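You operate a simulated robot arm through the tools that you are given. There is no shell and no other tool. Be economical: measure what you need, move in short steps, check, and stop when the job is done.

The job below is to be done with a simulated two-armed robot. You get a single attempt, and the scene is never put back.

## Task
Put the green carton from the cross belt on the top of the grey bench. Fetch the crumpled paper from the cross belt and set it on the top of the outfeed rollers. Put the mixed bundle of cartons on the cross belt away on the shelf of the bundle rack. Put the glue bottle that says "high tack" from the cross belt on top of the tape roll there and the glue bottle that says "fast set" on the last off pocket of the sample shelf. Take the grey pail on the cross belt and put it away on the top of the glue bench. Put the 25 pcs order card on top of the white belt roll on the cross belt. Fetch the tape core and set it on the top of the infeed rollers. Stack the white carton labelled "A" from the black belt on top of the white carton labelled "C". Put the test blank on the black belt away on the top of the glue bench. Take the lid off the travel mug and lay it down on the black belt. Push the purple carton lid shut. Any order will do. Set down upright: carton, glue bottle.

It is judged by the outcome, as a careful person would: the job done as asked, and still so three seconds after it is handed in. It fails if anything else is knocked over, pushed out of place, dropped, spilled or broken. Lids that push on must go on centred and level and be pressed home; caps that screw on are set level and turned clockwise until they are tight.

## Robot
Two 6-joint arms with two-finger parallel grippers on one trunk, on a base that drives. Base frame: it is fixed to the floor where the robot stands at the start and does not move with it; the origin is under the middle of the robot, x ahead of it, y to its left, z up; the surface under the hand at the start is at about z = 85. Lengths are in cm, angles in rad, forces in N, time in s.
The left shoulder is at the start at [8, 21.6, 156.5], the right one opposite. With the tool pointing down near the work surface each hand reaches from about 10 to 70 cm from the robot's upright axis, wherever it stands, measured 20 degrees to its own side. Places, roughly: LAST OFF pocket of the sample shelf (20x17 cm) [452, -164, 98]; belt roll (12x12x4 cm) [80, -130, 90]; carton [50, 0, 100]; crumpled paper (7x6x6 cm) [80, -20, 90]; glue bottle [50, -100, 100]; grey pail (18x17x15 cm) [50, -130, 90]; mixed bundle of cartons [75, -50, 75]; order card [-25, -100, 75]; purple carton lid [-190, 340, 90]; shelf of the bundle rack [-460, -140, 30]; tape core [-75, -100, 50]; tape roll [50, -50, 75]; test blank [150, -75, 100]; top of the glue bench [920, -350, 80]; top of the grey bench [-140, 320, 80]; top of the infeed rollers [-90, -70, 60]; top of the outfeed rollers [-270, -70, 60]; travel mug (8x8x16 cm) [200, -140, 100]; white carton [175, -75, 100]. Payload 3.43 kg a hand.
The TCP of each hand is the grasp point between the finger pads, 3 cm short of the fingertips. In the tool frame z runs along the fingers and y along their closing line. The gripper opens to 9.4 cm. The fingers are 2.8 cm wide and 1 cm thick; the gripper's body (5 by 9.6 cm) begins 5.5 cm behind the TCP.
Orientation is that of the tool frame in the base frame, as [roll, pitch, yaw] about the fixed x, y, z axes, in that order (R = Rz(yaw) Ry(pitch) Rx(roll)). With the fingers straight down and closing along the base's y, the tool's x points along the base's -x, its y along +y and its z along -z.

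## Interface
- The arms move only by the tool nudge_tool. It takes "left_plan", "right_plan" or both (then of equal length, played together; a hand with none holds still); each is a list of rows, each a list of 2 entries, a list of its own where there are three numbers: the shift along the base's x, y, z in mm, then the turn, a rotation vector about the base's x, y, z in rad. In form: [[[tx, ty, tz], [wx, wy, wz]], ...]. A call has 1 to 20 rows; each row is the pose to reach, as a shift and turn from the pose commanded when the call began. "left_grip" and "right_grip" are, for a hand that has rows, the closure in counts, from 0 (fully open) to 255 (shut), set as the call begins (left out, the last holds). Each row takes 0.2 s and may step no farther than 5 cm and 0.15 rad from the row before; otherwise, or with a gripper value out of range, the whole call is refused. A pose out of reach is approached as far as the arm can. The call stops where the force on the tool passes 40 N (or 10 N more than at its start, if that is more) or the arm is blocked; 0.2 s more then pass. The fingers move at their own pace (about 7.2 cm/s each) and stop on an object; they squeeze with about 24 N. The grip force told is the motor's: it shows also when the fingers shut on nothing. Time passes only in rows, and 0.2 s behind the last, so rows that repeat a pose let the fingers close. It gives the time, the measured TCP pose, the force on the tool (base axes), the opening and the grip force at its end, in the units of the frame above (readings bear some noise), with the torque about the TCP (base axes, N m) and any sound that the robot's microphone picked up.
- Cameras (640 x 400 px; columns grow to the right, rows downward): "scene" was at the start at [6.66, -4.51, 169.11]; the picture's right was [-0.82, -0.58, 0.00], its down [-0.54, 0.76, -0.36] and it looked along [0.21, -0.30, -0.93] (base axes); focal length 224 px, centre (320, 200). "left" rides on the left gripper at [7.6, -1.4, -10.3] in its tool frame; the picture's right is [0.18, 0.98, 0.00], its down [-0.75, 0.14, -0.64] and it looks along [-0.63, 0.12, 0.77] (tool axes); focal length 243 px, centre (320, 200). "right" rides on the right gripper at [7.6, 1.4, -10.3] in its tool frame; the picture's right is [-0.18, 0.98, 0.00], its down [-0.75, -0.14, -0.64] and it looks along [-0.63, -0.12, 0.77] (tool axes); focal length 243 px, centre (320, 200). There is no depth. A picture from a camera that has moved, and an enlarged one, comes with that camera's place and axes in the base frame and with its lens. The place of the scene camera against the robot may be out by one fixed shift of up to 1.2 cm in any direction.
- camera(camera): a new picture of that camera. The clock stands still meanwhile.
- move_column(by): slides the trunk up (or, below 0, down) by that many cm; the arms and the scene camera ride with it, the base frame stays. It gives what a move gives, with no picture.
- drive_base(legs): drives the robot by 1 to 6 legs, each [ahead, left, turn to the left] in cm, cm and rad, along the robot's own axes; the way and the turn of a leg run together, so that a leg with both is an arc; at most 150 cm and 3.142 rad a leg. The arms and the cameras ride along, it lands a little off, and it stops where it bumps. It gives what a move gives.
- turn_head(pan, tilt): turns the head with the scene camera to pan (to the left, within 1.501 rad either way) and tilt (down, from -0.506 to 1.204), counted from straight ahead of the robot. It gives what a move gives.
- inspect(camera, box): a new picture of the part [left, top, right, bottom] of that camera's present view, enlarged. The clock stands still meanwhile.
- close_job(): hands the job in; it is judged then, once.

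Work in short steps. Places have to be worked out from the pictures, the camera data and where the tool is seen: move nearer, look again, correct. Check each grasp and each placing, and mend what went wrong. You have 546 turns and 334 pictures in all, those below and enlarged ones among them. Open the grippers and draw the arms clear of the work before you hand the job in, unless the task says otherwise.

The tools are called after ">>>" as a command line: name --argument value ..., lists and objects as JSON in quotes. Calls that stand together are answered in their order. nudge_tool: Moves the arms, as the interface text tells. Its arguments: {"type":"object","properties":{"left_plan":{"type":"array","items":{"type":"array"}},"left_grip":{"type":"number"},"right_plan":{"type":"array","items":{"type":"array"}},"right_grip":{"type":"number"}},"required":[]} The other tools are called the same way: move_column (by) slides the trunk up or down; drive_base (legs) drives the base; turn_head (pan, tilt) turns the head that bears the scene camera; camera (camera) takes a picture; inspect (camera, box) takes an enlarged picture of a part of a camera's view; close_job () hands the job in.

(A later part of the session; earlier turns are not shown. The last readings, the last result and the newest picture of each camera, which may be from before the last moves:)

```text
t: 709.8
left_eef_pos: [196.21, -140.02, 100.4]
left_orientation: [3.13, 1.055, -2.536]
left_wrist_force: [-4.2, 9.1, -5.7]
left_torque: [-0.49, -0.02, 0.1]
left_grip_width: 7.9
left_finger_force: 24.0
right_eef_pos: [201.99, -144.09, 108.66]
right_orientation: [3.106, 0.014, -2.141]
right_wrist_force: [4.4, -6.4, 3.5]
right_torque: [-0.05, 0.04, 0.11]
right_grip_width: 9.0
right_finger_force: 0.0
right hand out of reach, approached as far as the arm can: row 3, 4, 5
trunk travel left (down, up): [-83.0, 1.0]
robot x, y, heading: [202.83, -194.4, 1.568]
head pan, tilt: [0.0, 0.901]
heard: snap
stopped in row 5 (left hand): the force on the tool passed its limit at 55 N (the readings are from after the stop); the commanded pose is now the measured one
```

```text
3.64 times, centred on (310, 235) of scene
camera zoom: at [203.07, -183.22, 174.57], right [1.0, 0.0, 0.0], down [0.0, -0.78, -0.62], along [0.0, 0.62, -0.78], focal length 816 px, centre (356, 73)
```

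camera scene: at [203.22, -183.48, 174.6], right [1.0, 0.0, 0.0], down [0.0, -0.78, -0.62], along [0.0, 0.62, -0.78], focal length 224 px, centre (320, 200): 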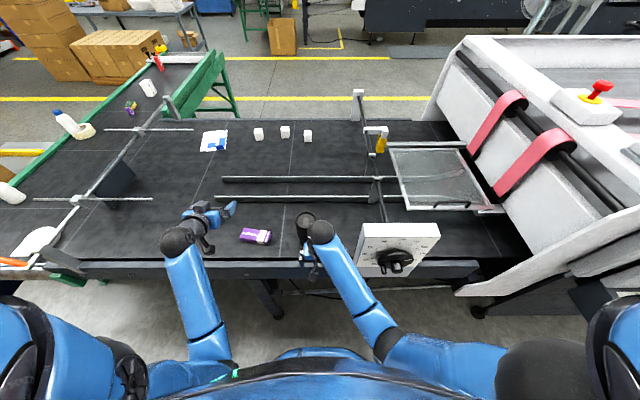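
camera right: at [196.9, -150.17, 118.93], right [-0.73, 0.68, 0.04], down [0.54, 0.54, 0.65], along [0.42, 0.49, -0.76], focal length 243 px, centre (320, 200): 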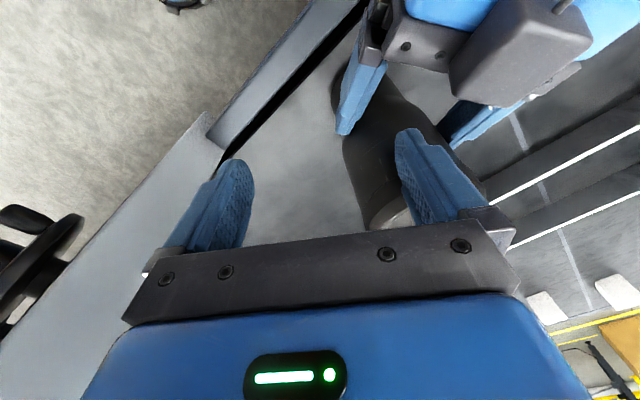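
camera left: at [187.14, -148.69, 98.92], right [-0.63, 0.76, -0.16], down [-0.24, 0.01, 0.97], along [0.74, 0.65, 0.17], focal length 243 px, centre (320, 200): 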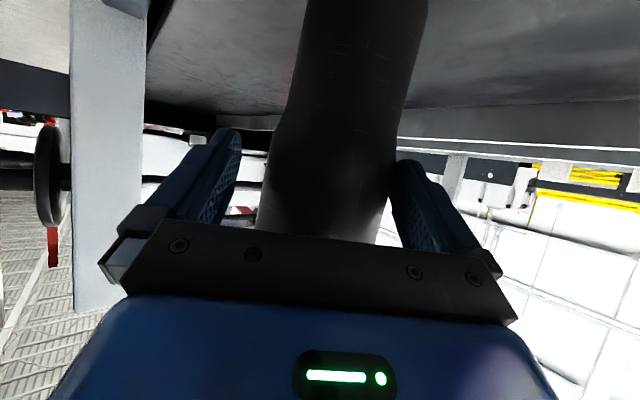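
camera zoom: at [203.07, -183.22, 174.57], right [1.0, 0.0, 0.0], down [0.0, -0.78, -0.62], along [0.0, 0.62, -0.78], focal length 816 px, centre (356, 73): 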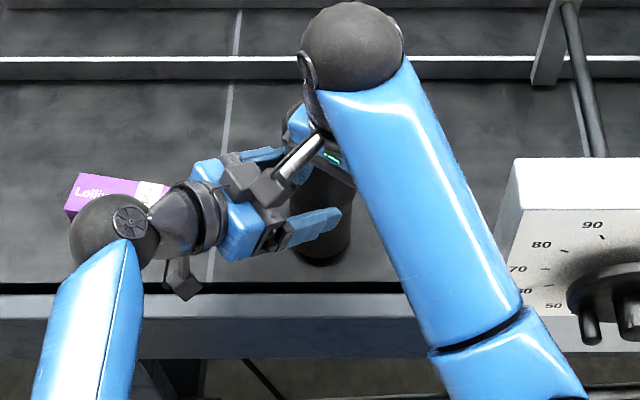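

I heard a snap: the lid may have come loose. I back the right hand off and look.

>>> nudge_tool --right_plan '[[[10, -20, 0], [0, 0, 0]], [[20, -50, -10], [0, 0, 0]], [[30, -90, -30], [0, 0, 0]]]'

>>> inspect --camera "scene" --box '[230, 160, 390, 270]'

>>> camera --camera "right"

```text
t: 710.6
left_eef_pos: [196.52, -140.35, 100.55]
left_orientation: [3.128, 1.056, -2.539]
left_wrist_force: [-0.5, 0.3, -2.5]
left_torque: [-0.02, 0.06, -0.03]
left_grip_width: 7.92
left_finger_force: 23.3
right_eef_pos: [205.01, -153.29, 105.3]
right_orientation: [3.097, 0.018, -2.141]
right_wrist_force: [-0.4, -0.4, 0.7]
right_torque: [-0.03, 0.04, 0.03]
right_grip_width: 9.41
right_finger_force: 0.1
right hand out of reach, approached as far as the arm can: row 1, 2, 3
trunk travel left (down, up): [-83.0, 1.0]
robot x, y, heading: [202.67, -193.77, 1.567]
head pan, tilt: [0.0, 0.901]
```

```text
3.64 times, centred on (310, 215) of scene
camera zoom: at [203.31, -183.66, 174.61], right [1.0, 0.0, 0.0], down [0.0, -0.78, -0.62], along [0.0, 0.62, -0.78], focal length 816 px, centre (356, 146)
```

zoom: 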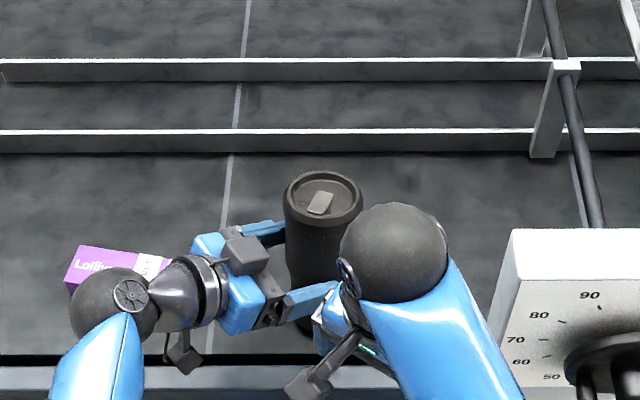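

```text
92 pictures are left
camera right: at [199.97, -159.35, 115.46], right [-0.73, 0.68, 0.05], down [0.54, 0.53, 0.65], along [0.42, 0.5, -0.76], focal length 243 px, centre (320, 200)
```

right: 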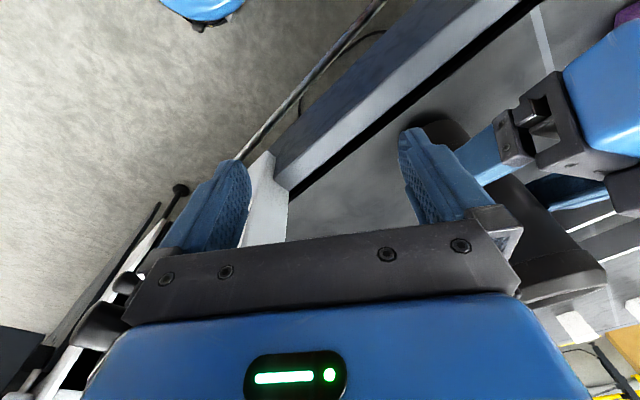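

The lid still sits on the mug, now at about (200, −137) with top ≈108.6. I take the right hand round on the right side, higher, and then over the lid.

>>> nudge_tool --right_plan '[[[25, 10, 0], [0, 0, 0]], [[30, 55, 15], [0, 0, 0]], [[65, 85, 25], [0, 0, 0]], [[80, 125, 45], [0, 0, 0]], [[80, 165, 62], [0, 0, 0]], [[80, 195, 72], [0, 0, 0]]]'

>>> camera --camera "right"

```text
t: 712.0
left_eef_pos: [196.28, -140.12, 100.53]
left_orientation: [3.133, 1.058, -2.534]
left_wrist_force: [0.1, -0.7, -2.6]
left_torque: [-0.04, 0.07, -0.01]
left_grip_width: 7.93
left_finger_force: 24.0
right_eef_pos: [212.9, -133.59, 112.31]
right_orientation: [3.106, 0.016, -2.14]
right_wrist_force: [-0.4, -0.4, -0.1]
right_torque: [-0.04, -0.01, -0.01]
right_grip_width: 9.41
right_finger_force: 0.1
right hand out of reach, approached as far as the arm can: row 2, 3, 4, 5
trunk travel left (down, up): [-83.0, 1.0]
robot x, y, heading: [202.94, -193.92, 1.566]
head pan, tilt: [0.0, 0.901]
```

```text
91 pictures are left
camera right: at [207.79, -139.53, 122.58], right [-0.73, 0.68, 0.04], down [0.54, 0.54, 0.65], along [0.42, 0.49, -0.76], focal length 243 px, centre (320, 200)
```

right: 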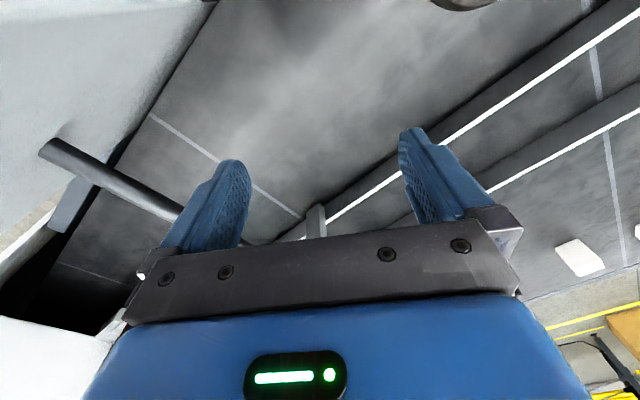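

I move it over the lid now.

>>> nudge_tool --right_plan '[[[-43, -11, 3], [0, 0, 0]], [[-86, -22, 5], [0, 0, 0]], [[-128, -33, 5], [0, 0, 0]]]'

>>> camera --camera "right"

```text
t: 712.8
left_eef_pos: [196.2, -140.14, 100.63]
left_orientation: [3.132, 1.057, -2.535]
left_wrist_force: [0.3, -0.5, -3.1]
left_torque: [-0.07, 0.08, -0.02]
left_grip_width: 7.92
left_finger_force: 24.1
right_eef_pos: [200.0, -136.82, 112.74]
right_orientation: [3.107, 0.015, -2.14]
right_wrist_force: [0.1, -0.2, -0.2]
right_torque: [-0.01, 0.0, 0.03]
right_grip_width: 9.38
right_finger_force: 0.0
trunk travel left (down, up): [-83.0, 1.0]
robot x, y, heading: [202.73, -193.94, 1.565]
head pan, tilt: [0.0, 0.901]
```

```text
90 pictures are left
camera right: at [194.89, -142.85, 123.02], right [-0.73, 0.68, 0.04], down [0.54, 0.54, 0.65], along [0.42, 0.49, -0.76], focal length 243 px, centre (320, 200)
```

right: 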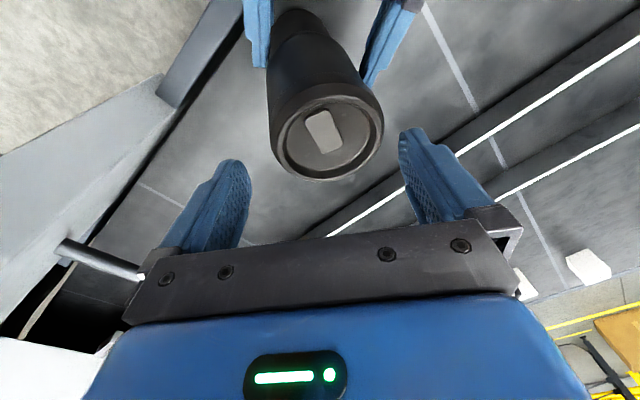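

The lid centre is at (199.4, −136.4, 106.7), nicely between the fingers. I lower to z≈107.9 and grip it.

>>> nudge_tool --right_plan '[[[-6, 4, -25], [0, 0, 0]], [[-6, 4, -48], [0, 0, 0]]]'

>>> nudge_tool --right_plan '[[[0, 0, 0], [0, 0, 0]], [[0, 0, 0], [0, 0, 0]], [[0, 0, 0], [0, 0, 0]]]' --right_grip 255

>>> camera --camera "right"

```text
t: 713.4
left_eef_pos: [196.42, -139.98, 100.57]
left_orientation: [3.132, 1.056, -2.536]
left_wrist_force: [0.4, 0.2, -3.4]
left_torque: [-0.05, 0.06, -0.03]
left_grip_width: 7.94
left_finger_force: 23.9
right_eef_pos: [199.49, -136.49, 108.17]
right_orientation: [3.104, 0.016, -2.141]
right_wrist_force: [0.0, 0.5, 1.1]
right_torque: [0.02, -0.01, 0.02]
right_grip_width: 9.4
right_finger_force: 0.1
trunk travel left (down, up): [-83.0, 1.0]
robot x, y, heading: [202.66, -193.68, 1.562]
head pan, tilt: [0.0, 0.901]
```

```text
t: 714.2
left_eef_pos: [196.32, -140.02, 100.54]
left_orientation: [3.13, 1.057, -2.537]
left_wrist_force: [-14.7, 10.9, -9.4]
left_torque: [-0.68, -0.2, 0.48]
left_grip_width: 7.93
left_finger_force: 23.9
right_eef_pos: [199.68, -136.46, 108.03]
right_orientation: [3.106, 0.013, -2.143]
right_wrist_force: [15.0, -9.9, 5.6]
right_torque: [-0.35, -0.69, 0.39]
right_grip_width: 8.08
right_finger_force: 24.2
trunk travel left (down, up): [-83.0, 1.0]
robot x, y, heading: [202.89, -193.76, 1.566]
head pan, tilt: [0.0, 0.901]
```

```text
89 pictures are left
camera right: at [194.53, -142.45, 118.29], right [-0.73, 0.68, 0.04], down [0.54, 0.54, 0.65], along [0.42, 0.49, -0.76], focal length 243 px, centre (320, 200)
```

right: 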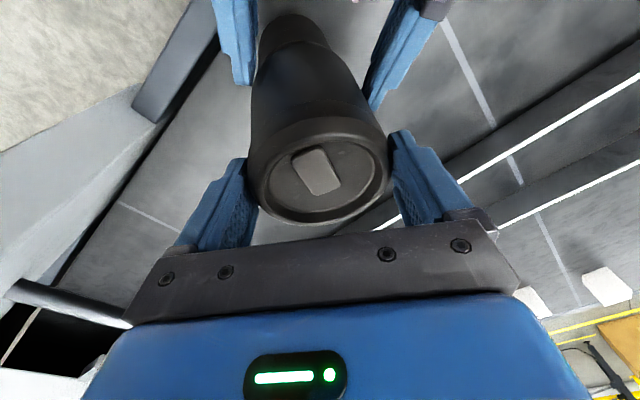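

Gripped. I pull the lid up with the right hand while the left holds the mug.

>>> nudge_tool --right_plan '[[[0, 0, 10], [0, 0, 0]], [[0, 0, 25], [0, 0, 0]], [[0, 0, 40], [0, 0, 0]]]'

>>> inspect --camera "scene" --box '[230, 160, 390, 270]'

```text
t: 715.0
left_eef_pos: [196.48, -140.2, 100.46]
left_orientation: [3.133, 1.057, -2.538]
left_wrist_force: [0.4, -0.5, -2.6]
left_torque: [-0.02, 0.06, 0.01]
left_grip_width: 7.94
left_finger_force: 24.0
right_eef_pos: [199.49, -136.55, 112.16]
right_orientation: [3.103, 0.016, -2.14]
right_wrist_force: [-1.0, -0.3, -0.3]
right_torque: [-0.01, -0.01, 0.02]
right_grip_width: 8.04
right_finger_force: 23.4
trunk travel left (down, up): [-83.0, 1.0]
robot x, y, heading: [202.85, -193.89, 1.57]
head pan, tilt: [0.0, 0.901]
```

```text
3.64 times, centred on (310, 215) of scene
camera zoom: at [203.22, -183.38, 174.59], right [1.0, 0.0, 0.0], down [0.0, -0.78, -0.62], along [0.0, 0.62, -0.78], focal length 816 px, centre (356, 146)
```

zoom: 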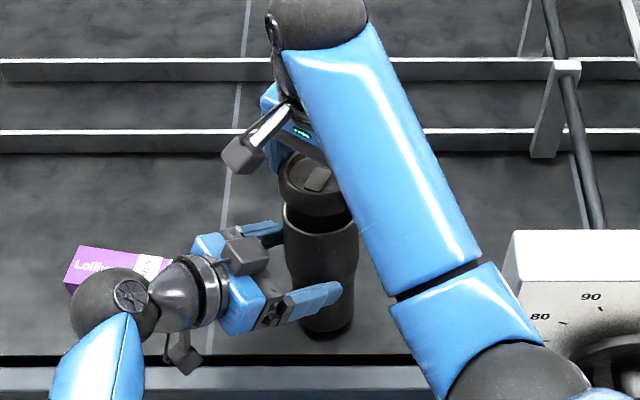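

The lid is off. I carry it to the right, to a free spot at about (213, −134), and lower it onto the belt.

>>> nudge_tool --right_plan '[[[45, 8, 2], [0, 0, 0]], [[90, 16, 2], [0, 0, 0]], [[135, 22, 0], [0, 0, 0]], [[135, 22, -45], [0, 0, 0]], [[135, 22, -90], [0, 0, 0]], [[135, 22, -130], [0, 0, 0]], [[135, 22, -155], [0, 0, 0]]]'

>>> camera --camera "right"

```text
t: 716.8
left_eef_pos: [196.59, -141.84, 101.2]
left_orientation: [3.103, 1.063, -2.566]
left_wrist_force: [-0.3, -0.2, -2.5]
left_torque: [-0.02, 0.08, 0.03]
left_grip_width: 7.95
left_finger_force: 23.7
right_eef_pos: [212.28, -130.73, 104.15]
right_orientation: [2.999, 0.125, -2.155]
right_wrist_force: [0.0, -0.5, -1.0]
right_torque: [0.01, 0.02, -0.05]
right_grip_width: 8.01
right_finger_force: 23.8
trunk travel left (down, up): [-83.0, 1.0]
robot x, y, heading: [202.88, -194.35, 1.557]
head pan, tilt: [0.0, 0.901]
stopped in row 7 (right hand): the arm was blocked; the commanded pose is now the measured one
```

```text
87 pictures are left
camera right: at [207.47, -138.05, 113.55], right [-0.72, 0.67, 0.16], down [0.56, 0.43, 0.71], along [0.41, 0.6, -0.69], focal length 243 px, centre (320, 200)
```

right: 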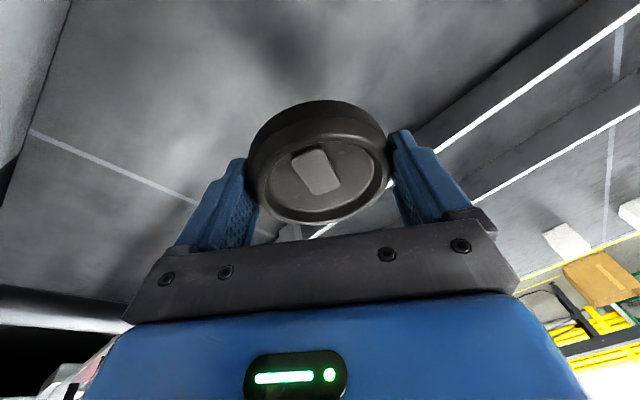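

The right forearm met the dial panel. I raise the hand again; first I will set the mug down and free the left hand, then shift the robot left.

>>> nudge_tool --right_plan '[[[0, 5, 30], [0, 0, 0]], [[0, 10, 65], [0, 0, 0]]]'

>>> nudge_tool --left_plan '[[[0, 0, -5], [0, 0, 0]], [[0, 0, -10], [0, 0, 0]], [[0, 0, -15], [0, 0, 0]], [[0, 0, -20], [0, 0, 0]]]'

>>> inspect --camera "scene" --box '[230, 160, 390, 270]'

```text
t: 717.4
left_eef_pos: [196.45, -139.41, 100.34]
left_orientation: [3.141, 1.057, -2.528]
left_wrist_force: [0.3, -2.4, 2.7]
left_torque: [-0.05, -0.21, -0.04]
left_grip_width: 7.96
left_finger_force: 23.9
right_eef_pos: [212.13, -127.9, 108.29]
right_orientation: [3.028, 0.09, -2.148]
right_wrist_force: [-1.2, 0.3, -0.8]
right_torque: [0.01, 0.0, -0.03]
right_grip_width: 8.04
right_finger_force: 24.4
trunk travel left (down, up): [-83.0, 1.0]
robot x, y, heading: [203.1, -193.74, 1.571]
head pan, tilt: [0.0, 0.901]
```

```text
t: 718.4
left_eef_pos: [196.78, -140.56, 98.91]
left_orientation: [3.123, 1.06, -2.545]
left_wrist_force: [2.7, -8.8, 20.6]
left_torque: [-0.12, -0.95, -0.36]
left_grip_width: 7.69
left_finger_force: 24.2
right_eef_pos: [212.39, -128.91, 109.03]
right_orientation: [3.019, 0.101, -2.15]
right_wrist_force: [-0.1, -0.3, 0.5]
right_torque: [0.03, 0.05, 0.0]
right_grip_width: 8.05
right_finger_force: 23.8
trunk travel left (down, up): [-83.0, 1.0]
robot x, y, heading: [203.05, -193.87, 1.564]
head pan, tilt: [0.0, 0.901]
```

```text
3.64 times, centred on (310, 215) of scene
camera zoom: at [203.42, -184.08, 174.65], right [1.0, -0.01, 0.0], down [-0.01, -0.78, -0.62], along [0.0, 0.62, -0.78], focal length 816 px, centre (356, 146)
```

zoom: 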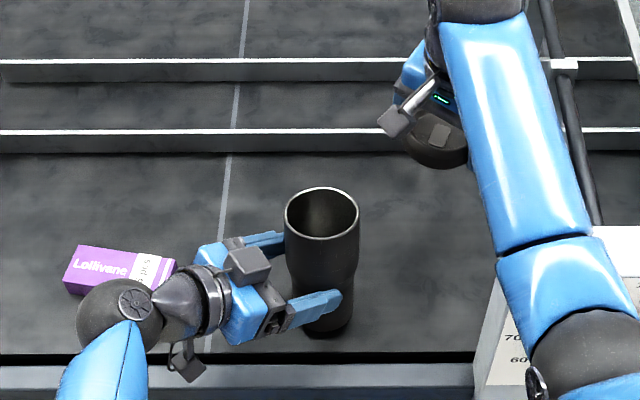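

The mug is on the belt. I ease up, release it and withdraw the left hand straight back.

>>> nudge_tool --left_plan '[[[0, 0, 7], [0, 0, 0]]]'

>>> nudge_tool --left_plan '[[[0, 0, 0], [0, 0, 0]], [[0, 0, 0], [0, 0, 0]], [[-12, -8, 0], [0, 0, 0]], [[-40, -27, 0], [0, 0, 0]], [[-75, -50, 0], [0, 0, 0]], [[-100, -68, 5], [0, 0, 0]]]' --left_grip 0

>>> inspect --camera "scene" --box '[230, 160, 390, 270]'

```text
t: 718.8
left_eef_pos: [196.61, -140.13, 98.81]
left_orientation: [3.134, 1.052, -2.532]
left_wrist_force: [-0.5, 0.7, -2.1]
left_torque: [-0.06, 0.11, 0.04]
left_grip_width: 7.65
left_finger_force: 23.8
right_eef_pos: [212.37, -128.36, 108.83]
right_orientation: [3.022, 0.096, -2.148]
right_wrist_force: [0.0, -0.2, -0.1]
right_torque: [0.01, -0.01, 0.02]
right_grip_width: 8.03
right_finger_force: 24.0
trunk travel left (down, up): [-83.0, 1.0]
robot x, y, heading: [202.83, -194.21, 1.565]
head pan, tilt: [0.0, 0.901]
```

```text
t: 720.2
left_eef_pos: [186.58, -147.23, 100.12]
left_orientation: [3.13, 1.055, -2.541]
left_wrist_force: [0.0, 0.4, 0.1]
left_torque: [-0.02, -0.01, 0.0]
left_grip_width: 9.39
left_finger_force: 0.0
right_eef_pos: [212.29, -128.63, 108.81]
right_orientation: [3.024, 0.097, -2.148]
right_wrist_force: [0.3, 0.5, -0.5]
right_torque: [0.03, -0.02, 0.02]
right_grip_width: 8.02
right_finger_force: 23.9
trunk travel left (down, up): [-83.0, 1.0]
robot x, y, heading: [202.89, -193.96, 1.562]
head pan, tilt: [0.0, 0.901]
```

```text
3.64 times, centred on (310, 215) of scene
camera zoom: at [203.33, -183.44, 174.59], right [1.0, -0.01, 0.0], down [-0.01, -0.78, -0.62], along [0.0, 0.62, -0.78], focal length 816 px, centre (356, 146)
```

zoom: 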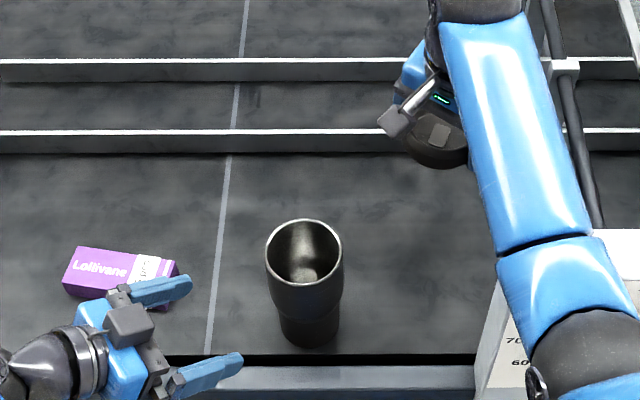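

The mug stands upright and open. I draw the left hand back and shift the robot 22 cm left so that the right arm clears the panel.

>>> nudge_tool --left_plan '[[[-10, -40, 5], [0, 0, 0]], [[-15, -80, 10], [0, 0, 0]], [[-20, -120, 10], [0, 0, 0]]]'

>>> drive_base --legs '[[0, 21, 0]]'

>>> camera --camera "right"

>>> camera --camera "scene"

```text
t: 721.2
left_eef_pos: [185.58, -156.21, 102.48]
left_orientation: [2.992, 1.052, -2.758]
left_wrist_force: [-0.4, 0.2, -0.4]
left_torque: [0.02, 0.02, -0.01]
left_grip_width: 9.41
left_finger_force: 0.0
right_eef_pos: [212.24, -128.46, 108.91]
right_orientation: [3.024, 0.097, -2.148]
right_wrist_force: [0.9, 0.2, -0.5]
right_torque: [-0.02, -0.03, 0.03]
right_grip_width: 8.03
right_finger_force: 23.8
trunk travel left (down, up): [-83.0, 1.0]
robot x, y, heading: [202.85, -194.23, 1.565]
head pan, tilt: [0.0, 0.901]
stopped in row 3 (left hand): the arm was blocked; the commanded pose is now the measured one
```

```text
t: 722.8
left_eef_pos: [165.22, -156.21, 102.63]
left_orientation: [2.978, 1.048, -2.767]
left_wrist_force: [0.8, -0.3, -0.4]
left_torque: [0.01, 0.03, 0.0]
left_grip_width: 9.4
left_finger_force: 0.0
right_eef_pos: [192.14, -128.39, 108.88]
right_orientation: [3.02, 0.096, -2.148]
right_wrist_force: [-0.4, 0.3, -0.7]
right_torque: [0.02, 0.03, -0.01]
right_grip_width: 8.01
right_finger_force: 24.2
trunk travel left (down, up): [-83.0, 1.0]
robot x, y, heading: [182.49, -193.86, 1.568]
head pan, tilt: [0.0, 0.901]
```

```text
84 pictures are left
camera right: at [187.31, -135.46, 118.39], right [-0.72, 0.68, 0.14], down [0.56, 0.46, 0.69], along [0.4, 0.57, -0.71], focal length 243 px, centre (320, 200)
```

right: 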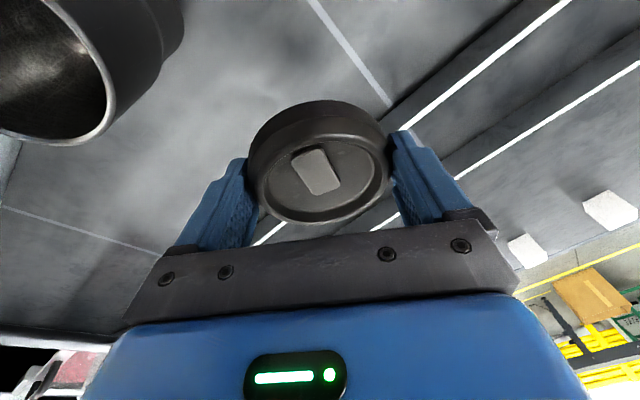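

```text
83 pictures are left
camera scene: at [183.46, -183.29, 174.56], right [1.0, -0.01, 0.0], down [-0.01, -0.78, -0.62], along [0.0, 0.62, -0.78], focal length 224 px, centre (320, 200)
```

scene: 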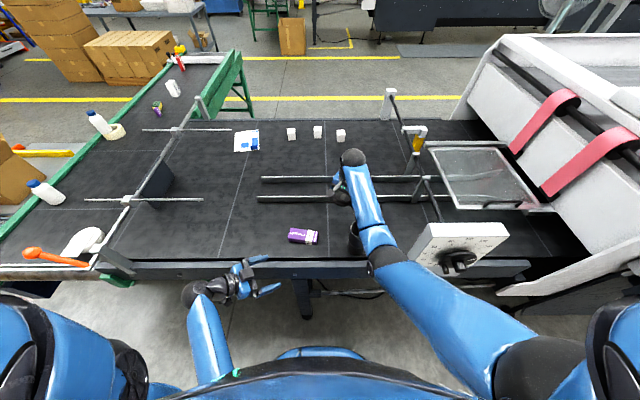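

I level the lid and lower it: trunk 8 cm first, then the hand.

>>> move_column --by -8

>>> nudge_tool --right_plan '[[[0, 0, -10], [-0.07, -0.025, 0]], [[0, 0, -25], [-0.147, -0.05, 0]], [[0, 0, -40], [-0.147, -0.05, 0]], [[0, 0, -52], [-0.147, -0.05, 0]], [[0, 0, -62], [-0.147, -0.05, 0]]]'

>>> camera --camera "right"

```text
t: 724.0
left_eef_pos: [164.83, -156.2, 94.67]
left_orientation: [2.975, 1.051, -2.769]
left_wrist_force: [0.3, -0.5, 0.2]
left_torque: [-0.01, -0.01, 0.0]
left_grip_width: 9.41
left_finger_force: 0.1
right_eef_pos: [191.75, -128.44, 100.78]
right_orientation: [3.021, 0.096, -2.148]
right_wrist_force: [-0.2, 0.2, -0.1]
right_torque: [0.02, 0.02, 0.0]
right_grip_width: 8.04
right_finger_force: 24.4
trunk travel left (down, up): [-75.0, 9.0]
robot x, y, heading: [182.34, -194.12, 1.567]
head pan, tilt: [0.0, 0.901]
```

```text
t: 725.2
left_eef_pos: [164.82, -156.09, 94.69]
left_orientation: [2.978, 1.051, -2.768]
left_wrist_force: [0.1, -0.4, -0.2]
left_torque: [-0.03, 0.0, -0.01]
left_grip_width: 9.39
left_finger_force: 0.1
right_eef_pos: [191.77, -128.42, 94.55]
right_orientation: [-3.138, 0.0, -2.145]
right_wrist_force: [-0.2, 0.2, 0.0]
right_torque: [0.01, -0.03, -0.01]
right_grip_width: 8.04
right_finger_force: 23.6
trunk travel left (down, up): [-75.0, 9.0]
robot x, y, heading: [182.39, -193.88, 1.566]
head pan, tilt: [0.0, 0.901]
```

```text
82 pictures are left
camera right: at [186.29, -133.99, 104.79], right [-0.73, 0.69, 0.0], down [0.53, 0.56, 0.64], along [0.44, 0.47, -0.77], focal length 243 px, centre (320, 200)
```

right: 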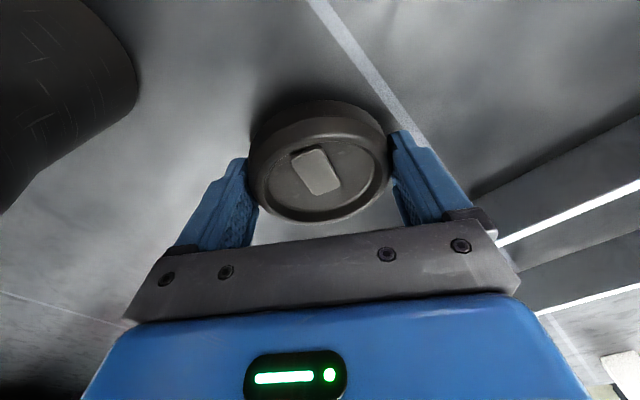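

Level now; I continue down to contact in small rows.

>>> nudge_tool --right_plan '[[[0, 0, -8], [0, 0, 0]], [[0, 0, -16], [0, 0, 0]], [[0, 0, -22], [0, 0, 0]], [[0, 0, -28], [0, 0, 0]]]'

```text
t: 726.0
left_eef_pos: [164.9, -156.39, 94.89]
left_orientation: [2.971, 1.053, -2.773]
left_wrist_force: [-1.0, 0.6, 0.5]
left_torque: [0.01, 0.01, -0.03]
left_grip_width: 9.44
left_finger_force: 0.1
right_eef_pos: [191.54, -128.62, 93.12]
right_orientation: [-3.141, -0.003, -2.14]
right_wrist_force: [-1.8, -11.3, 14.0]
right_torque: [0.1, -0.18, -0.13]
right_grip_width: 7.98
right_finger_force: 24.4
trunk travel left (down, up): [-75.0, 9.0]
robot x, y, heading: [182.23, -193.72, 1.561]
head pan, tilt: [0.0, 0.901]
stopped in row 4 (right hand): the force on the tool passed its limit at 48 N (the readings are from after the stop); the commanded pose is now the measured one
```

The lid is on the belt. I open and lift off.

>>> nudge_tool --right_plan '[[[0, 0, 1], [0, 0, 0]], [[0, 0, 1], [0, 0, 0]], [[0, 0, 30], [0, 0, 0]], [[0, 0, 65], [0, 0, 0]]]' --right_grip 0

>>> move_column --by 8

>>> camera --camera "right"

```text
t: 727.0
left_eef_pos: [164.72, -156.25, 94.74]
left_orientation: [2.974, 1.052, -2.771]
left_wrist_force: [0.7, -0.4, 0.0]
left_torque: [0.01, 0.01, -0.01]
left_grip_width: 9.41
left_finger_force: 0.1
right_eef_pos: [191.61, -128.17, 99.33]
right_orientation: [-3.139, -0.001, -2.142]
right_wrist_force: [-0.2, 0.3, 0.1]
right_torque: [0.0, -0.02, 0.02]
right_grip_width: 9.4
right_finger_force: 0.1
trunk travel left (down, up): [-75.0, 9.0]
robot x, y, heading: [182.4, -193.83, 1.567]
head pan, tilt: [0.0, 0.901]
```

```text
t: 728.2
left_eef_pos: [164.7, -155.99, 102.75]
left_orientation: [2.977, 1.051, -2.77]
left_wrist_force: [0.3, -0.3, -0.7]
left_torque: [-0.01, -0.03, 0.02]
left_grip_width: 9.41
left_finger_force: 0.1
right_eef_pos: [191.55, -128.01, 107.44]
right_orientation: [-3.14, -0.002, -2.142]
right_wrist_force: [0.2, 0.1, -0.6]
right_torque: [0.04, -0.01, 0.0]
right_grip_width: 9.39
right_finger_force: 0.0
trunk travel left (down, up): [-83.0, 1.0]
robot x, y, heading: [182.31, -193.64, 1.567]
head pan, tilt: [0.0, 0.901]
```

```text
81 pictures are left
camera right: at [186.28, -133.67, 117.75], right [-0.73, 0.69, 0.0], down [0.53, 0.56, 0.64], along [0.44, 0.47, -0.77], focal length 243 px, centre (320, 200)
```

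right: 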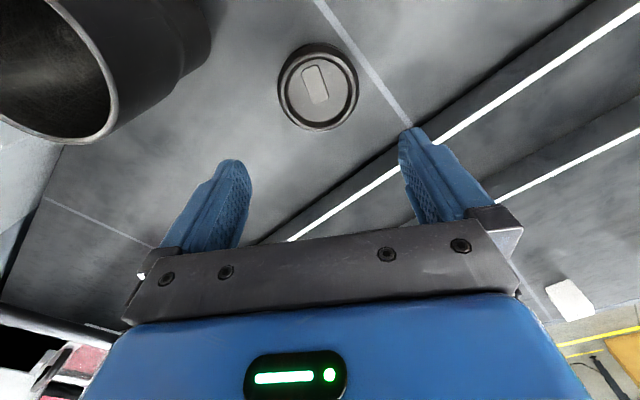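

The lid lies on the belt. Now I retract both hands: the right one first to the left (clear of the mug), then back, turning to the normal yaw.

>>> nudge_tool --right_plan '[[[-40, 0, 0], [0, 0, 0.1]], [[-80, -5, 0], [0, 0, 0.2]], [[-90, -45, -5], [0, 0, 0.3]], [[-90, -90, -10], [0, 0, 0.4]], [[-80, -135, -20], [0, 0, 0.5]], [[-60, -180, -30], [0, 0, 0.567]], [[-30, -220, -40], [0, 0, 0.567]], [[0, -250, -50], [0, 0, 0.567]], [[40, -270, -60], [0, 0, 0.567]]]'

>>> drive_base --legs '[[-15, 0, 0]]'

>>> nudge_tool --left_plan '[[[-20, 10, 0], [-0.047, 0.122, 0]], [[-40, 20, 0], [-0.094, 0.244, 0]], [[-50, 30, -5], [-0.142, 0.366, 0]], [[-60, 40, -10], [-0.189, 0.488, 0]], [[-60, 45, -15], [-0.236, 0.61, 0]], [[-60, 45, -20], [-0.283, 0.733, 0]], [[-60, 40, -25], [-0.331, 0.855, 0]], [[-60, 30, -30], [-0.378, 0.977, 0]]]'

```text
refused: row 6 steps farther than a row can; nothing moved
```

```text
t: 729.5
left_eef_pos: [164.73, -170.89, 102.57]
left_orientation: [2.982, 1.049, -2.766]
left_wrist_force: [-0.7, 1.1, 0.6]
left_torque: [-0.01, 0.02, 0.03]
left_grip_width: 9.42
left_finger_force: 0.0
right_eef_pos: [191.62, -142.72, 107.26]
right_orientation: [-3.136, -0.003, -2.141]
right_wrist_force: [-0.4, 0.8, 0.1]
right_torque: [-0.01, 0.0, -0.02]
right_grip_width: 9.4
right_finger_force: 0.0
trunk travel left (down, up): [-83.0, 1.0]
robot x, y, heading: [182.33, -208.91, 1.564]
head pan, tilt: [0.0, 0.901]
```

```text
t: 731.4
left_eef_pos: [158.71, -168.34, 99.79]
left_orientation: [2.974, 0.001, -2.772]
left_wrist_force: [0.0, -0.1, 0.9]
left_torque: [0.01, -0.01, -0.03]
left_grip_width: 9.41
left_finger_force: 0.2
right_eef_pos: [191.77, -143.07, 107.36]
right_orientation: [3.141, -0.003, -2.141]
right_wrist_force: [-0.8, -1.1, 0.7]
right_torque: [-0.02, 0.04, -0.01]
right_grip_width: 9.41
right_finger_force: 0.1
trunk travel left (down, up): [-83.0, 1.0]
robot x, y, heading: [182.41, -208.88, 1.557]
head pan, tilt: [0.0, 0.901]
```

The first row set was refused and the base moved anyway; I check the mug at once.

>>> inspect --camera "scene" --box '[270, 130, 430, 250]'

>>> camera --camera "right"

```text
3.33 times, centred on (350, 190) of scene
camera zoom: at [182.75, -198.38, 174.59], right [1.0, -0.01, 0.0], down [0.0, -0.78, -0.62], along [0.0, 0.62, -0.78], focal length 748 px, centre (220, 233)
```

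zoom: 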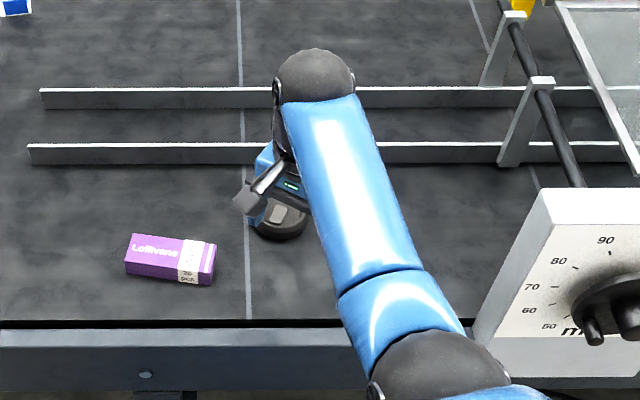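

```text
79 pictures are left
camera right: at [186.26, -148.76, 117.7], right [-0.73, 0.69, 0.0], down [0.53, 0.56, 0.64], along [0.44, 0.47, -0.77], focal length 243 px, centre (320, 200)
```

right: 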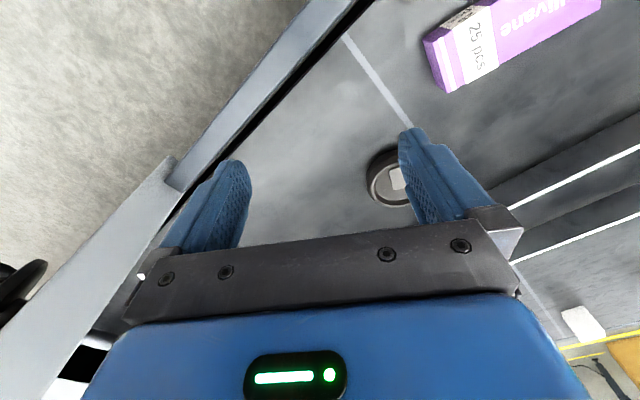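

The mug isn't where I expected in the right view. I take the whole scene to find it.

>>> camera --camera "scene"

>>> camera --camera "left"

```text
78 pictures are left
camera scene: at [182.75, -198.38, 174.59], right [1.0, -0.01, 0.0], down [0.0, -0.78, -0.62], along [0.0, 0.62, -0.78], focal length 224 px, centre (320, 200)
```

scene: 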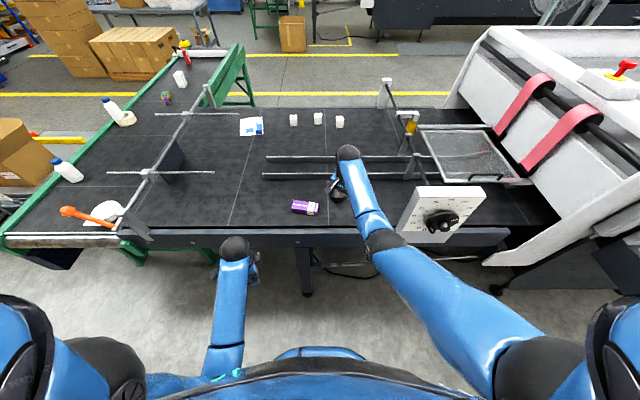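

```text
77 pictures are left
camera left: at [152.83, -173.93, 109.6], right [-0.52, 0.84, 0.16], down [0.69, 0.3, 0.66], along [0.5, 0.46, -0.74], focal length 243 px, centre (320, 200)
```

left: 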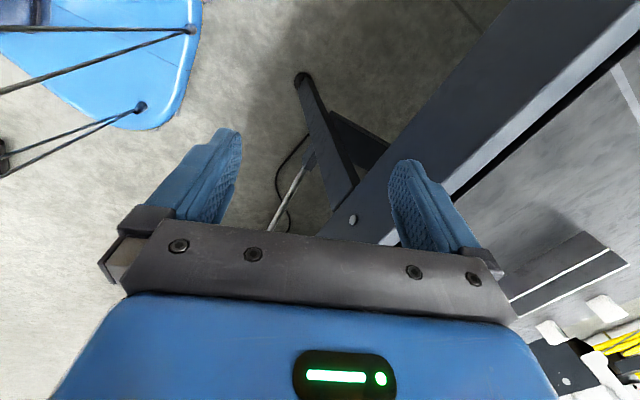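

I raise the right hand straight up 8 cm first, then move it left to uncover the spot.

>>> nudge_tool --right_plan '[[[0, 0, 25], [0, 0, 0]], [[0, 0, 50], [0, 0, 0]], [[-40, 0, 60], [0, 0, 0.1]], [[-85, 0, 60], [0, 0, 0.2]], [[-120, 0, 60], [0, 0, 0.3]]]'

>>> inspect --camera "scene" --box '[270, 130, 430, 280]'

```text
t: 732.5
left_eef_pos: [158.76, -168.19, 99.65]
left_orientation: [2.975, 0.006, -2.773]
left_wrist_force: [-0.6, 0.2, 0.3]
left_torque: [0.02, 0.01, 0.01]
left_grip_width: 9.39
left_finger_force: 0.0
right_eef_pos: [179.38, -143.25, 113.35]
right_orientation: [-3.14, -0.002, -1.841]
right_wrist_force: [0.9, 0.8, 0.1]
right_torque: [-0.02, 0.02, 0.0]
right_grip_width: 9.4
right_finger_force: 0.2
trunk travel left (down, up): [-83.0, 1.0]
robot x, y, heading: [182.56, -208.83, 1.565]
head pan, tilt: [0.0, 0.901]
```

```text
2.67 times, centred on (350, 205) of scene
camera zoom: at [182.56, -198.38, 174.59], right [1.0, -0.01, 0.0], down [0.0, -0.78, -0.62], along [0.0, 0.62, -0.78], focal length 598 px, centre (240, 187)
```

zoom: 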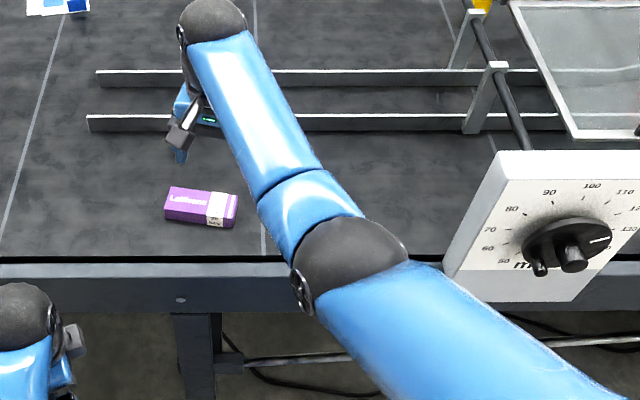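

>>> nudge_tool --right_plan '[[[-30, -35, -10], [0, 0, 0.1]], [[-40, -80, -25], [0, 0, 0.2]], [[-40, -120, -40], [0, 0, 0.27]], [[-30, -160, -60], [0, 0, 0.27]]]'

>>> inspect --camera "scene" --box '[270, 130, 430, 280]'

```text
t: 733.5
left_eef_pos: [158.85, -168.25, 99.66]
left_orientation: [2.974, 0.003, -2.771]
left_wrist_force: [0.0, -0.3, -0.6]
left_torque: [0.01, 0.03, 0.02]
left_grip_width: 9.36
left_finger_force: 0.1
right_eef_pos: [176.66, -159.39, 107.35]
right_orientation: [3.141, -0.001, -1.571]
right_wrist_force: [0.5, 0.1, 0.0]
right_torque: [-0.02, -0.01, 0.0]
right_grip_width: 9.4
right_finger_force: 0.1
trunk travel left (down, up): [-83.0, 1.0]
robot x, y, heading: [182.29, -209.03, 1.561]
head pan, tilt: [0.0, 0.901]
```

```text
2.67 times, centred on (350, 205) of scene
camera zoom: at [182.87, -198.51, 174.61], right [1.0, -0.01, 0.0], down [-0.01, -0.78, -0.62], along [0.0, 0.62, -0.78], focal length 598 px, centre (240, 187)
```

zoom: 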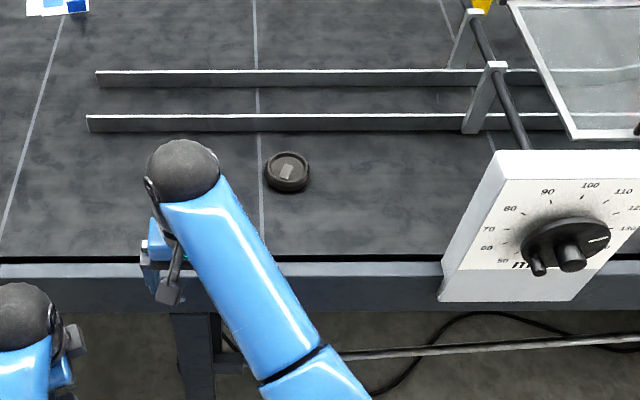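

The lid is fine but the mug is gone from the belt; it must have fallen. I tilt the head down to look at the floor.

>>> turn_head --pan -0.4 --tilt 1.15

>>> camera --camera "scene"

>>> camera --camera "right"

```text
t: 734.4
left_eef_pos: [158.72, -168.11, 99.8]
left_orientation: [2.974, 0.003, -2.771]
left_wrist_force: [-0.4, 0.3, 1.2]
left_torque: [0.0, 0.04, 0.02]
left_grip_width: 9.4
left_finger_force: 0.1
right_eef_pos: [176.57, -159.37, 107.36]
right_orientation: [-3.14, -0.001, -1.572]
right_wrist_force: [0.0, 0.2, 0.6]
right_torque: [0.03, 0.01, 0.01]
right_grip_width: 9.41
right_finger_force: 0.0
trunk travel left (down, up): [-83.0, 1.0]
robot x, y, heading: [182.27, -208.84, 1.561]
head pan, tilt: [-0.4, 1.15]
```

```text
74 pictures are left
camera scene: at [184.99, -200.44, 172.9], right [0.92, -0.39, 0.0], down [-0.36, -0.84, -0.41], along [0.16, 0.38, -0.91], focal length 224 px, centre (320, 200)
```

scene: 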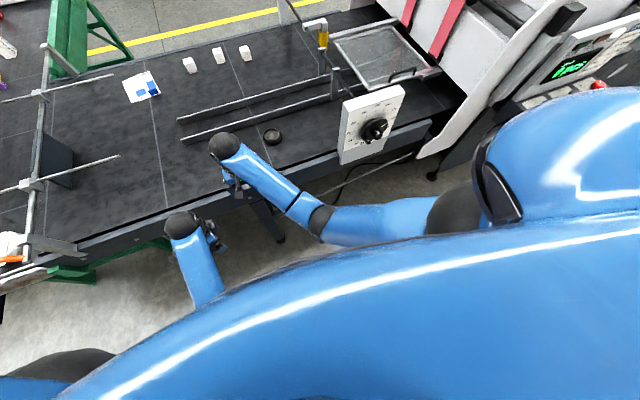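

```text
73 pictures are left
camera right: at [175.11, -166.78, 117.66], right [-0.98, 0.19, 0.0], down [0.14, 0.75, 0.64], along [0.12, 0.63, -0.77], focal length 243 px, centre (320, 200)
```

right: 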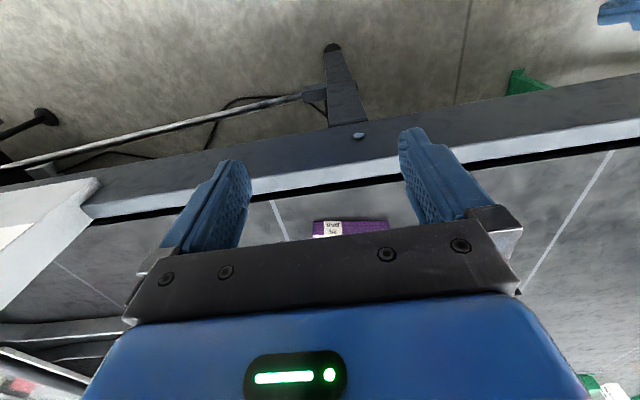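

The mug must be on the floor near the robot's front. I back off 50 cm and look down.

>>> drive_base --legs '[[-50, 0, 0]]'

>>> turn_head --pan -0.1 --tilt 0.95

>>> camera --camera "scene"

```text
t: 735.6
left_eef_pos: [158.63, -173.54, 99.3]
left_orientation: [2.98, 0.002, -2.772]
left_wrist_force: [-0.7, 0.7, -0.1]
left_torque: [-0.06, 0.02, 0.0]
left_grip_width: 9.41
left_finger_force: 0.1
right_eef_pos: [176.46, -164.52, 106.77]
right_orientation: [3.142, -0.01, -1.571]
right_wrist_force: [-0.4, 0.4, -0.9]
right_torque: [-0.07, 0.04, 0.02]
right_grip_width: 9.4
right_finger_force: 0.0
trunk travel left (down, up): [-83.0, 1.0]
robot x, y, heading: [182.27, -215.13, 1.56]
head pan, tilt: [-0.4, 1.15]
stopped in leg 1: the robot was blocked; the commanded pose is now the measured one
```

```text
t: 736.4
left_eef_pos: [158.63, -174.44, 99.72]
left_orientation: [2.975, 0.003, -2.771]
left_wrist_force: [0.4, -0.6, -0.1]
left_torque: [-0.01, 0.0, 0.0]
left_grip_width: 9.38
left_finger_force: 0.0
right_eef_pos: [176.49, -165.4, 107.31]
right_orientation: [-3.14, 0.0, -1.573]
right_wrist_force: [0.1, -0.2, 0.1]
right_torque: [0.05, 0.03, -0.05]
right_grip_width: 9.4
right_finger_force: 0.0
trunk travel left (down, up): [-83.0, 1.0]
robot x, y, heading: [182.09, -215.13, 1.563]
head pan, tilt: [-0.099, 0.949]
```

```text
72 pictures are left
camera scene: at [183.34, -204.9, 174.22], right [0.99, -0.11, 0.0], down [-0.09, -0.81, -0.58], along [0.06, 0.58, -0.81], focal length 224 px, centre (320, 200)
```

scene: 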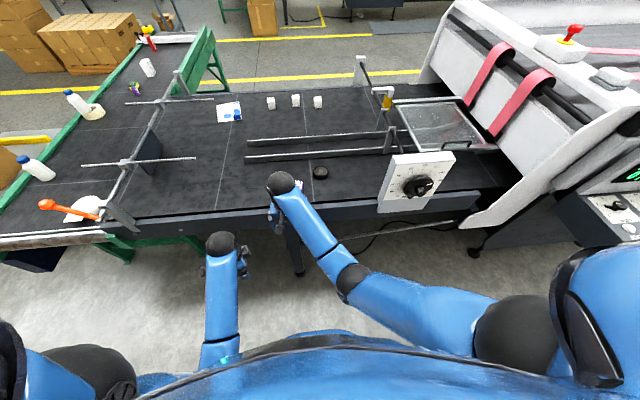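

Something blocks the way back, perhaps the mug behind the base. I go forward a little, strafe left 60 cm and then look.

>>> drive_base --legs '[[8, 0, 0], [0, 60, 0]]'

>>> turn_head --pan -1.2 --tilt 0.8

>>> camera --camera "scene"

```text
t: 740.5
left_eef_pos: [99.4, -165.7, 99.69]
left_orientation: [2.972, 0.002, -2.778]
left_wrist_force: [0.3, -0.3, 1.2]
left_torque: [0.01, 0.0, 0.02]
left_grip_width: 9.42
left_finger_force: 0.1
right_eef_pos: [117.43, -156.94, 107.25]
right_orientation: [3.141, -0.001, -1.582]
right_wrist_force: [0.6, 0.5, 0.7]
right_torque: [-0.02, 0.03, -0.05]
right_grip_width: 9.39
right_finger_force: 0.0
trunk travel left (down, up): [-83.0, 1.0]
robot x, y, heading: [122.43, -206.78, 1.553]
head pan, tilt: [-0.099, 0.949]
```

```text
t: 741.8
left_eef_pos: [99.31, -165.69, 99.69]
left_orientation: [2.974, 0.004, -2.779]
left_wrist_force: [-0.5, 0.0, 0.1]
left_torque: [0.01, -0.01, 0.02]
left_grip_width: 9.41
left_finger_force: 0.1
right_eef_pos: [117.24, -156.93, 107.33]
right_orientation: [-3.141, -0.001, -1.579]
right_wrist_force: [0.3, 0.0, 0.3]
right_torque: [0.0, 0.01, -0.02]
right_grip_width: 9.42
right_finger_force: 0.0
trunk travel left (down, up): [-83.0, 1.0]
robot x, y, heading: [122.5, -206.99, 1.555]
head pan, tilt: [-1.201, 0.799]
```

```text
71 pictures are left
camera scene: at [130.55, -200.84, 175.38], right [0.35, -0.94, 0.0], down [-0.67, -0.25, -0.7], along [0.65, 0.24, -0.72], focal length 224 px, centre (320, 200)
```

scene: 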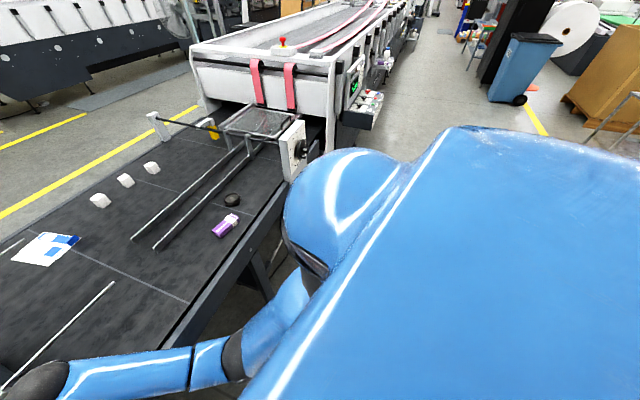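

I turn the robot right to face along +x and look at the floor there.

>>> drive_base --legs '[[-5, 10, -1.3]]'

>>> turn_head --pan 0 --tilt 0.75

>>> camera --camera "scene"

```text
t: 745.4
left_eef_pos: [145.27, -170.9, 99.82]
left_orientation: [2.971, 0.003, 2.213]
left_wrist_force: [-0.1, -0.1, -0.3]
left_torque: [-0.02, 0.03, 0.01]
left_grip_width: 9.4
left_finger_force: 0.1
right_eef_pos: [158.81, -185.68, 107.3]
right_orientation: [-3.139, -0.002, -2.871]
right_wrist_force: [0.0, 0.3, -0.4]
right_torque: [0.0, -0.03, 0.02]
right_grip_width: 9.42
right_finger_force: 0.0
trunk travel left (down, up): [-83.0, 1.0]
robot x, y, heading: [111.87, -204.57, 0.271]
head pan, tilt: [-1.201, 0.799]
```

```text
t: 746.8
left_eef_pos: [145.25, -171.0, 99.74]
left_orientation: [2.975, 0.004, 2.212]
left_wrist_force: [-0.1, -0.5, -0.3]
left_torque: [0.01, -0.03, 0.01]
left_grip_width: 9.39
left_finger_force: 0.1
right_eef_pos: [158.53, -185.71, 107.39]
right_orientation: [-3.139, -0.002, -2.871]
right_wrist_force: [-0.2, 0.2, 1.1]
right_torque: [0.01, 0.04, -0.02]
right_grip_width: 9.41
right_finger_force: 0.0
trunk travel left (down, up): [-83.0, 1.0]
robot x, y, heading: [112.69, -204.64, 0.264]
head pan, tilt: [0.0, 0.75]
```

```text
70 pictures are left
camera scene: at [123.55, -201.56, 175.78], right [0.26, -0.96, 0.0], down [-0.66, -0.18, -0.73], along [0.71, 0.19, -0.68], focal length 224 px, centre (320, 200)
```

scene: 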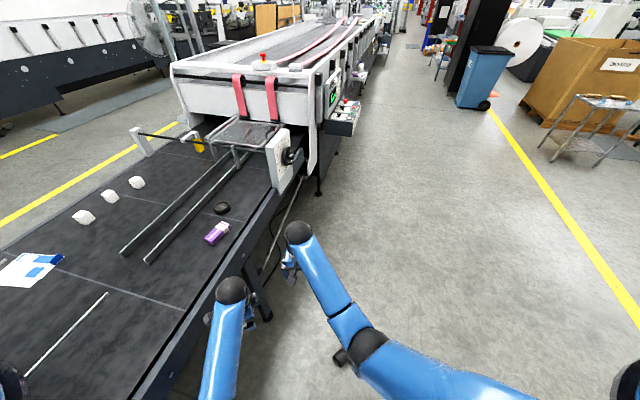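

There is a dark object on the floor by the right elbow. I zoom in.

>>> inspect --camera "scene" --box '[290, 300, 430, 400]'

```text
4.00 times, centred on (360, 350) of scene
camera zoom: at [123.55, -201.56, 175.78], right [0.26, -0.96, 0.0], down [-0.66, -0.18, -0.73], along [0.71, 0.19, -0.68], focal length 897 px, centre (160, -400)
```

zoom: 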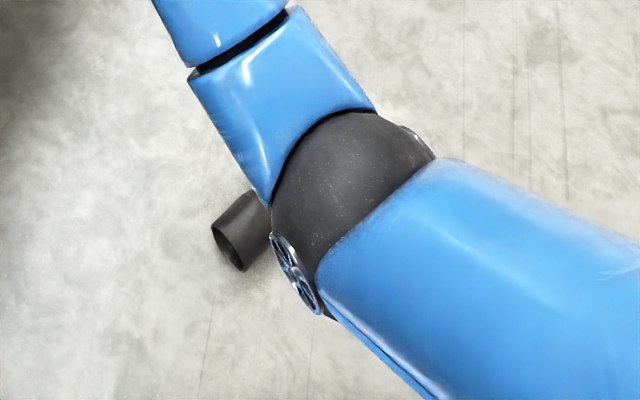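

The mug lies on its side on the floor at about (163, −206), opening towards −x/+y. I drive round to its far side so that its opening points away from me (heading ≈2.74).

>>> drive_base --legs '[[0, 0, -0.264], [0, -57, 0], [115, 0, 0], [0, 0, 2.74], [28, -10, 0]]'

>>> turn_head --pan 0.1 --tilt 1.0

>>> camera --camera "scene"

```text
t: 750.0
left_eef_pos: [155.85, -217.83, 100.0]
left_orientation: [2.971, 0.001, 1.859]
left_wrist_force: [-0.8, 0.0, 0.6]
left_torque: [0.03, 0.0, -0.01]
left_grip_width: 9.41
left_finger_force: 0.2
right_eef_pos: [163.5, -236.27, 107.49]
right_orientation: [3.139, 0.002, 3.058]
right_wrist_force: [-0.8, -0.8, 0.0]
right_torque: [0.0, -0.01, 0.01]
right_grip_width: 9.38
right_finger_force: 0.0
trunk travel left (down, up): [-83.0, 1.0]
robot x, y, heading: [113.76, -237.82, -0.088]
head pan, tilt: [0.0, 0.75]
stopped in leg 2: the robot was blocked; the commanded pose is now the measured one
```

```text
t: 750.8
left_eef_pos: [156.27, -217.74, 99.79]
left_orientation: [2.974, 0.004, 1.861]
left_wrist_force: [0.5, 0.0, -0.6]
left_torque: [0.04, -0.01, 0.02]
left_grip_width: 9.4
left_finger_force: 0.1
right_eef_pos: [163.86, -236.27, 107.41]
right_orientation: [-3.141, -0.001, 3.059]
right_wrist_force: [-1.0, -0.7, -0.1]
right_torque: [0.02, 0.0, -0.01]
right_grip_width: 9.41
right_finger_force: 0.0
trunk travel left (down, up): [-83.0, 1.0]
robot x, y, heading: [113.97, -237.67, -0.087]
head pan, tilt: [0.099, 1.0]
```

```text
68 pictures are left
camera scene: at [124.08, -237.98, 173.87], right [0.01, -1.0, 0.0], down [-0.84, -0.01, -0.54], along [0.54, 0.01, -0.84], focal length 224 px, centre (320, 200)
```

scene: 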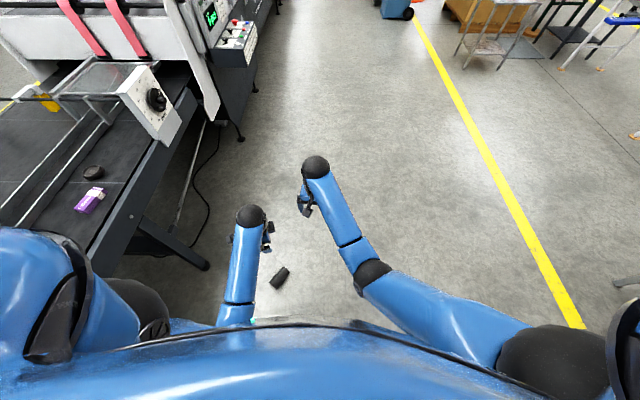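

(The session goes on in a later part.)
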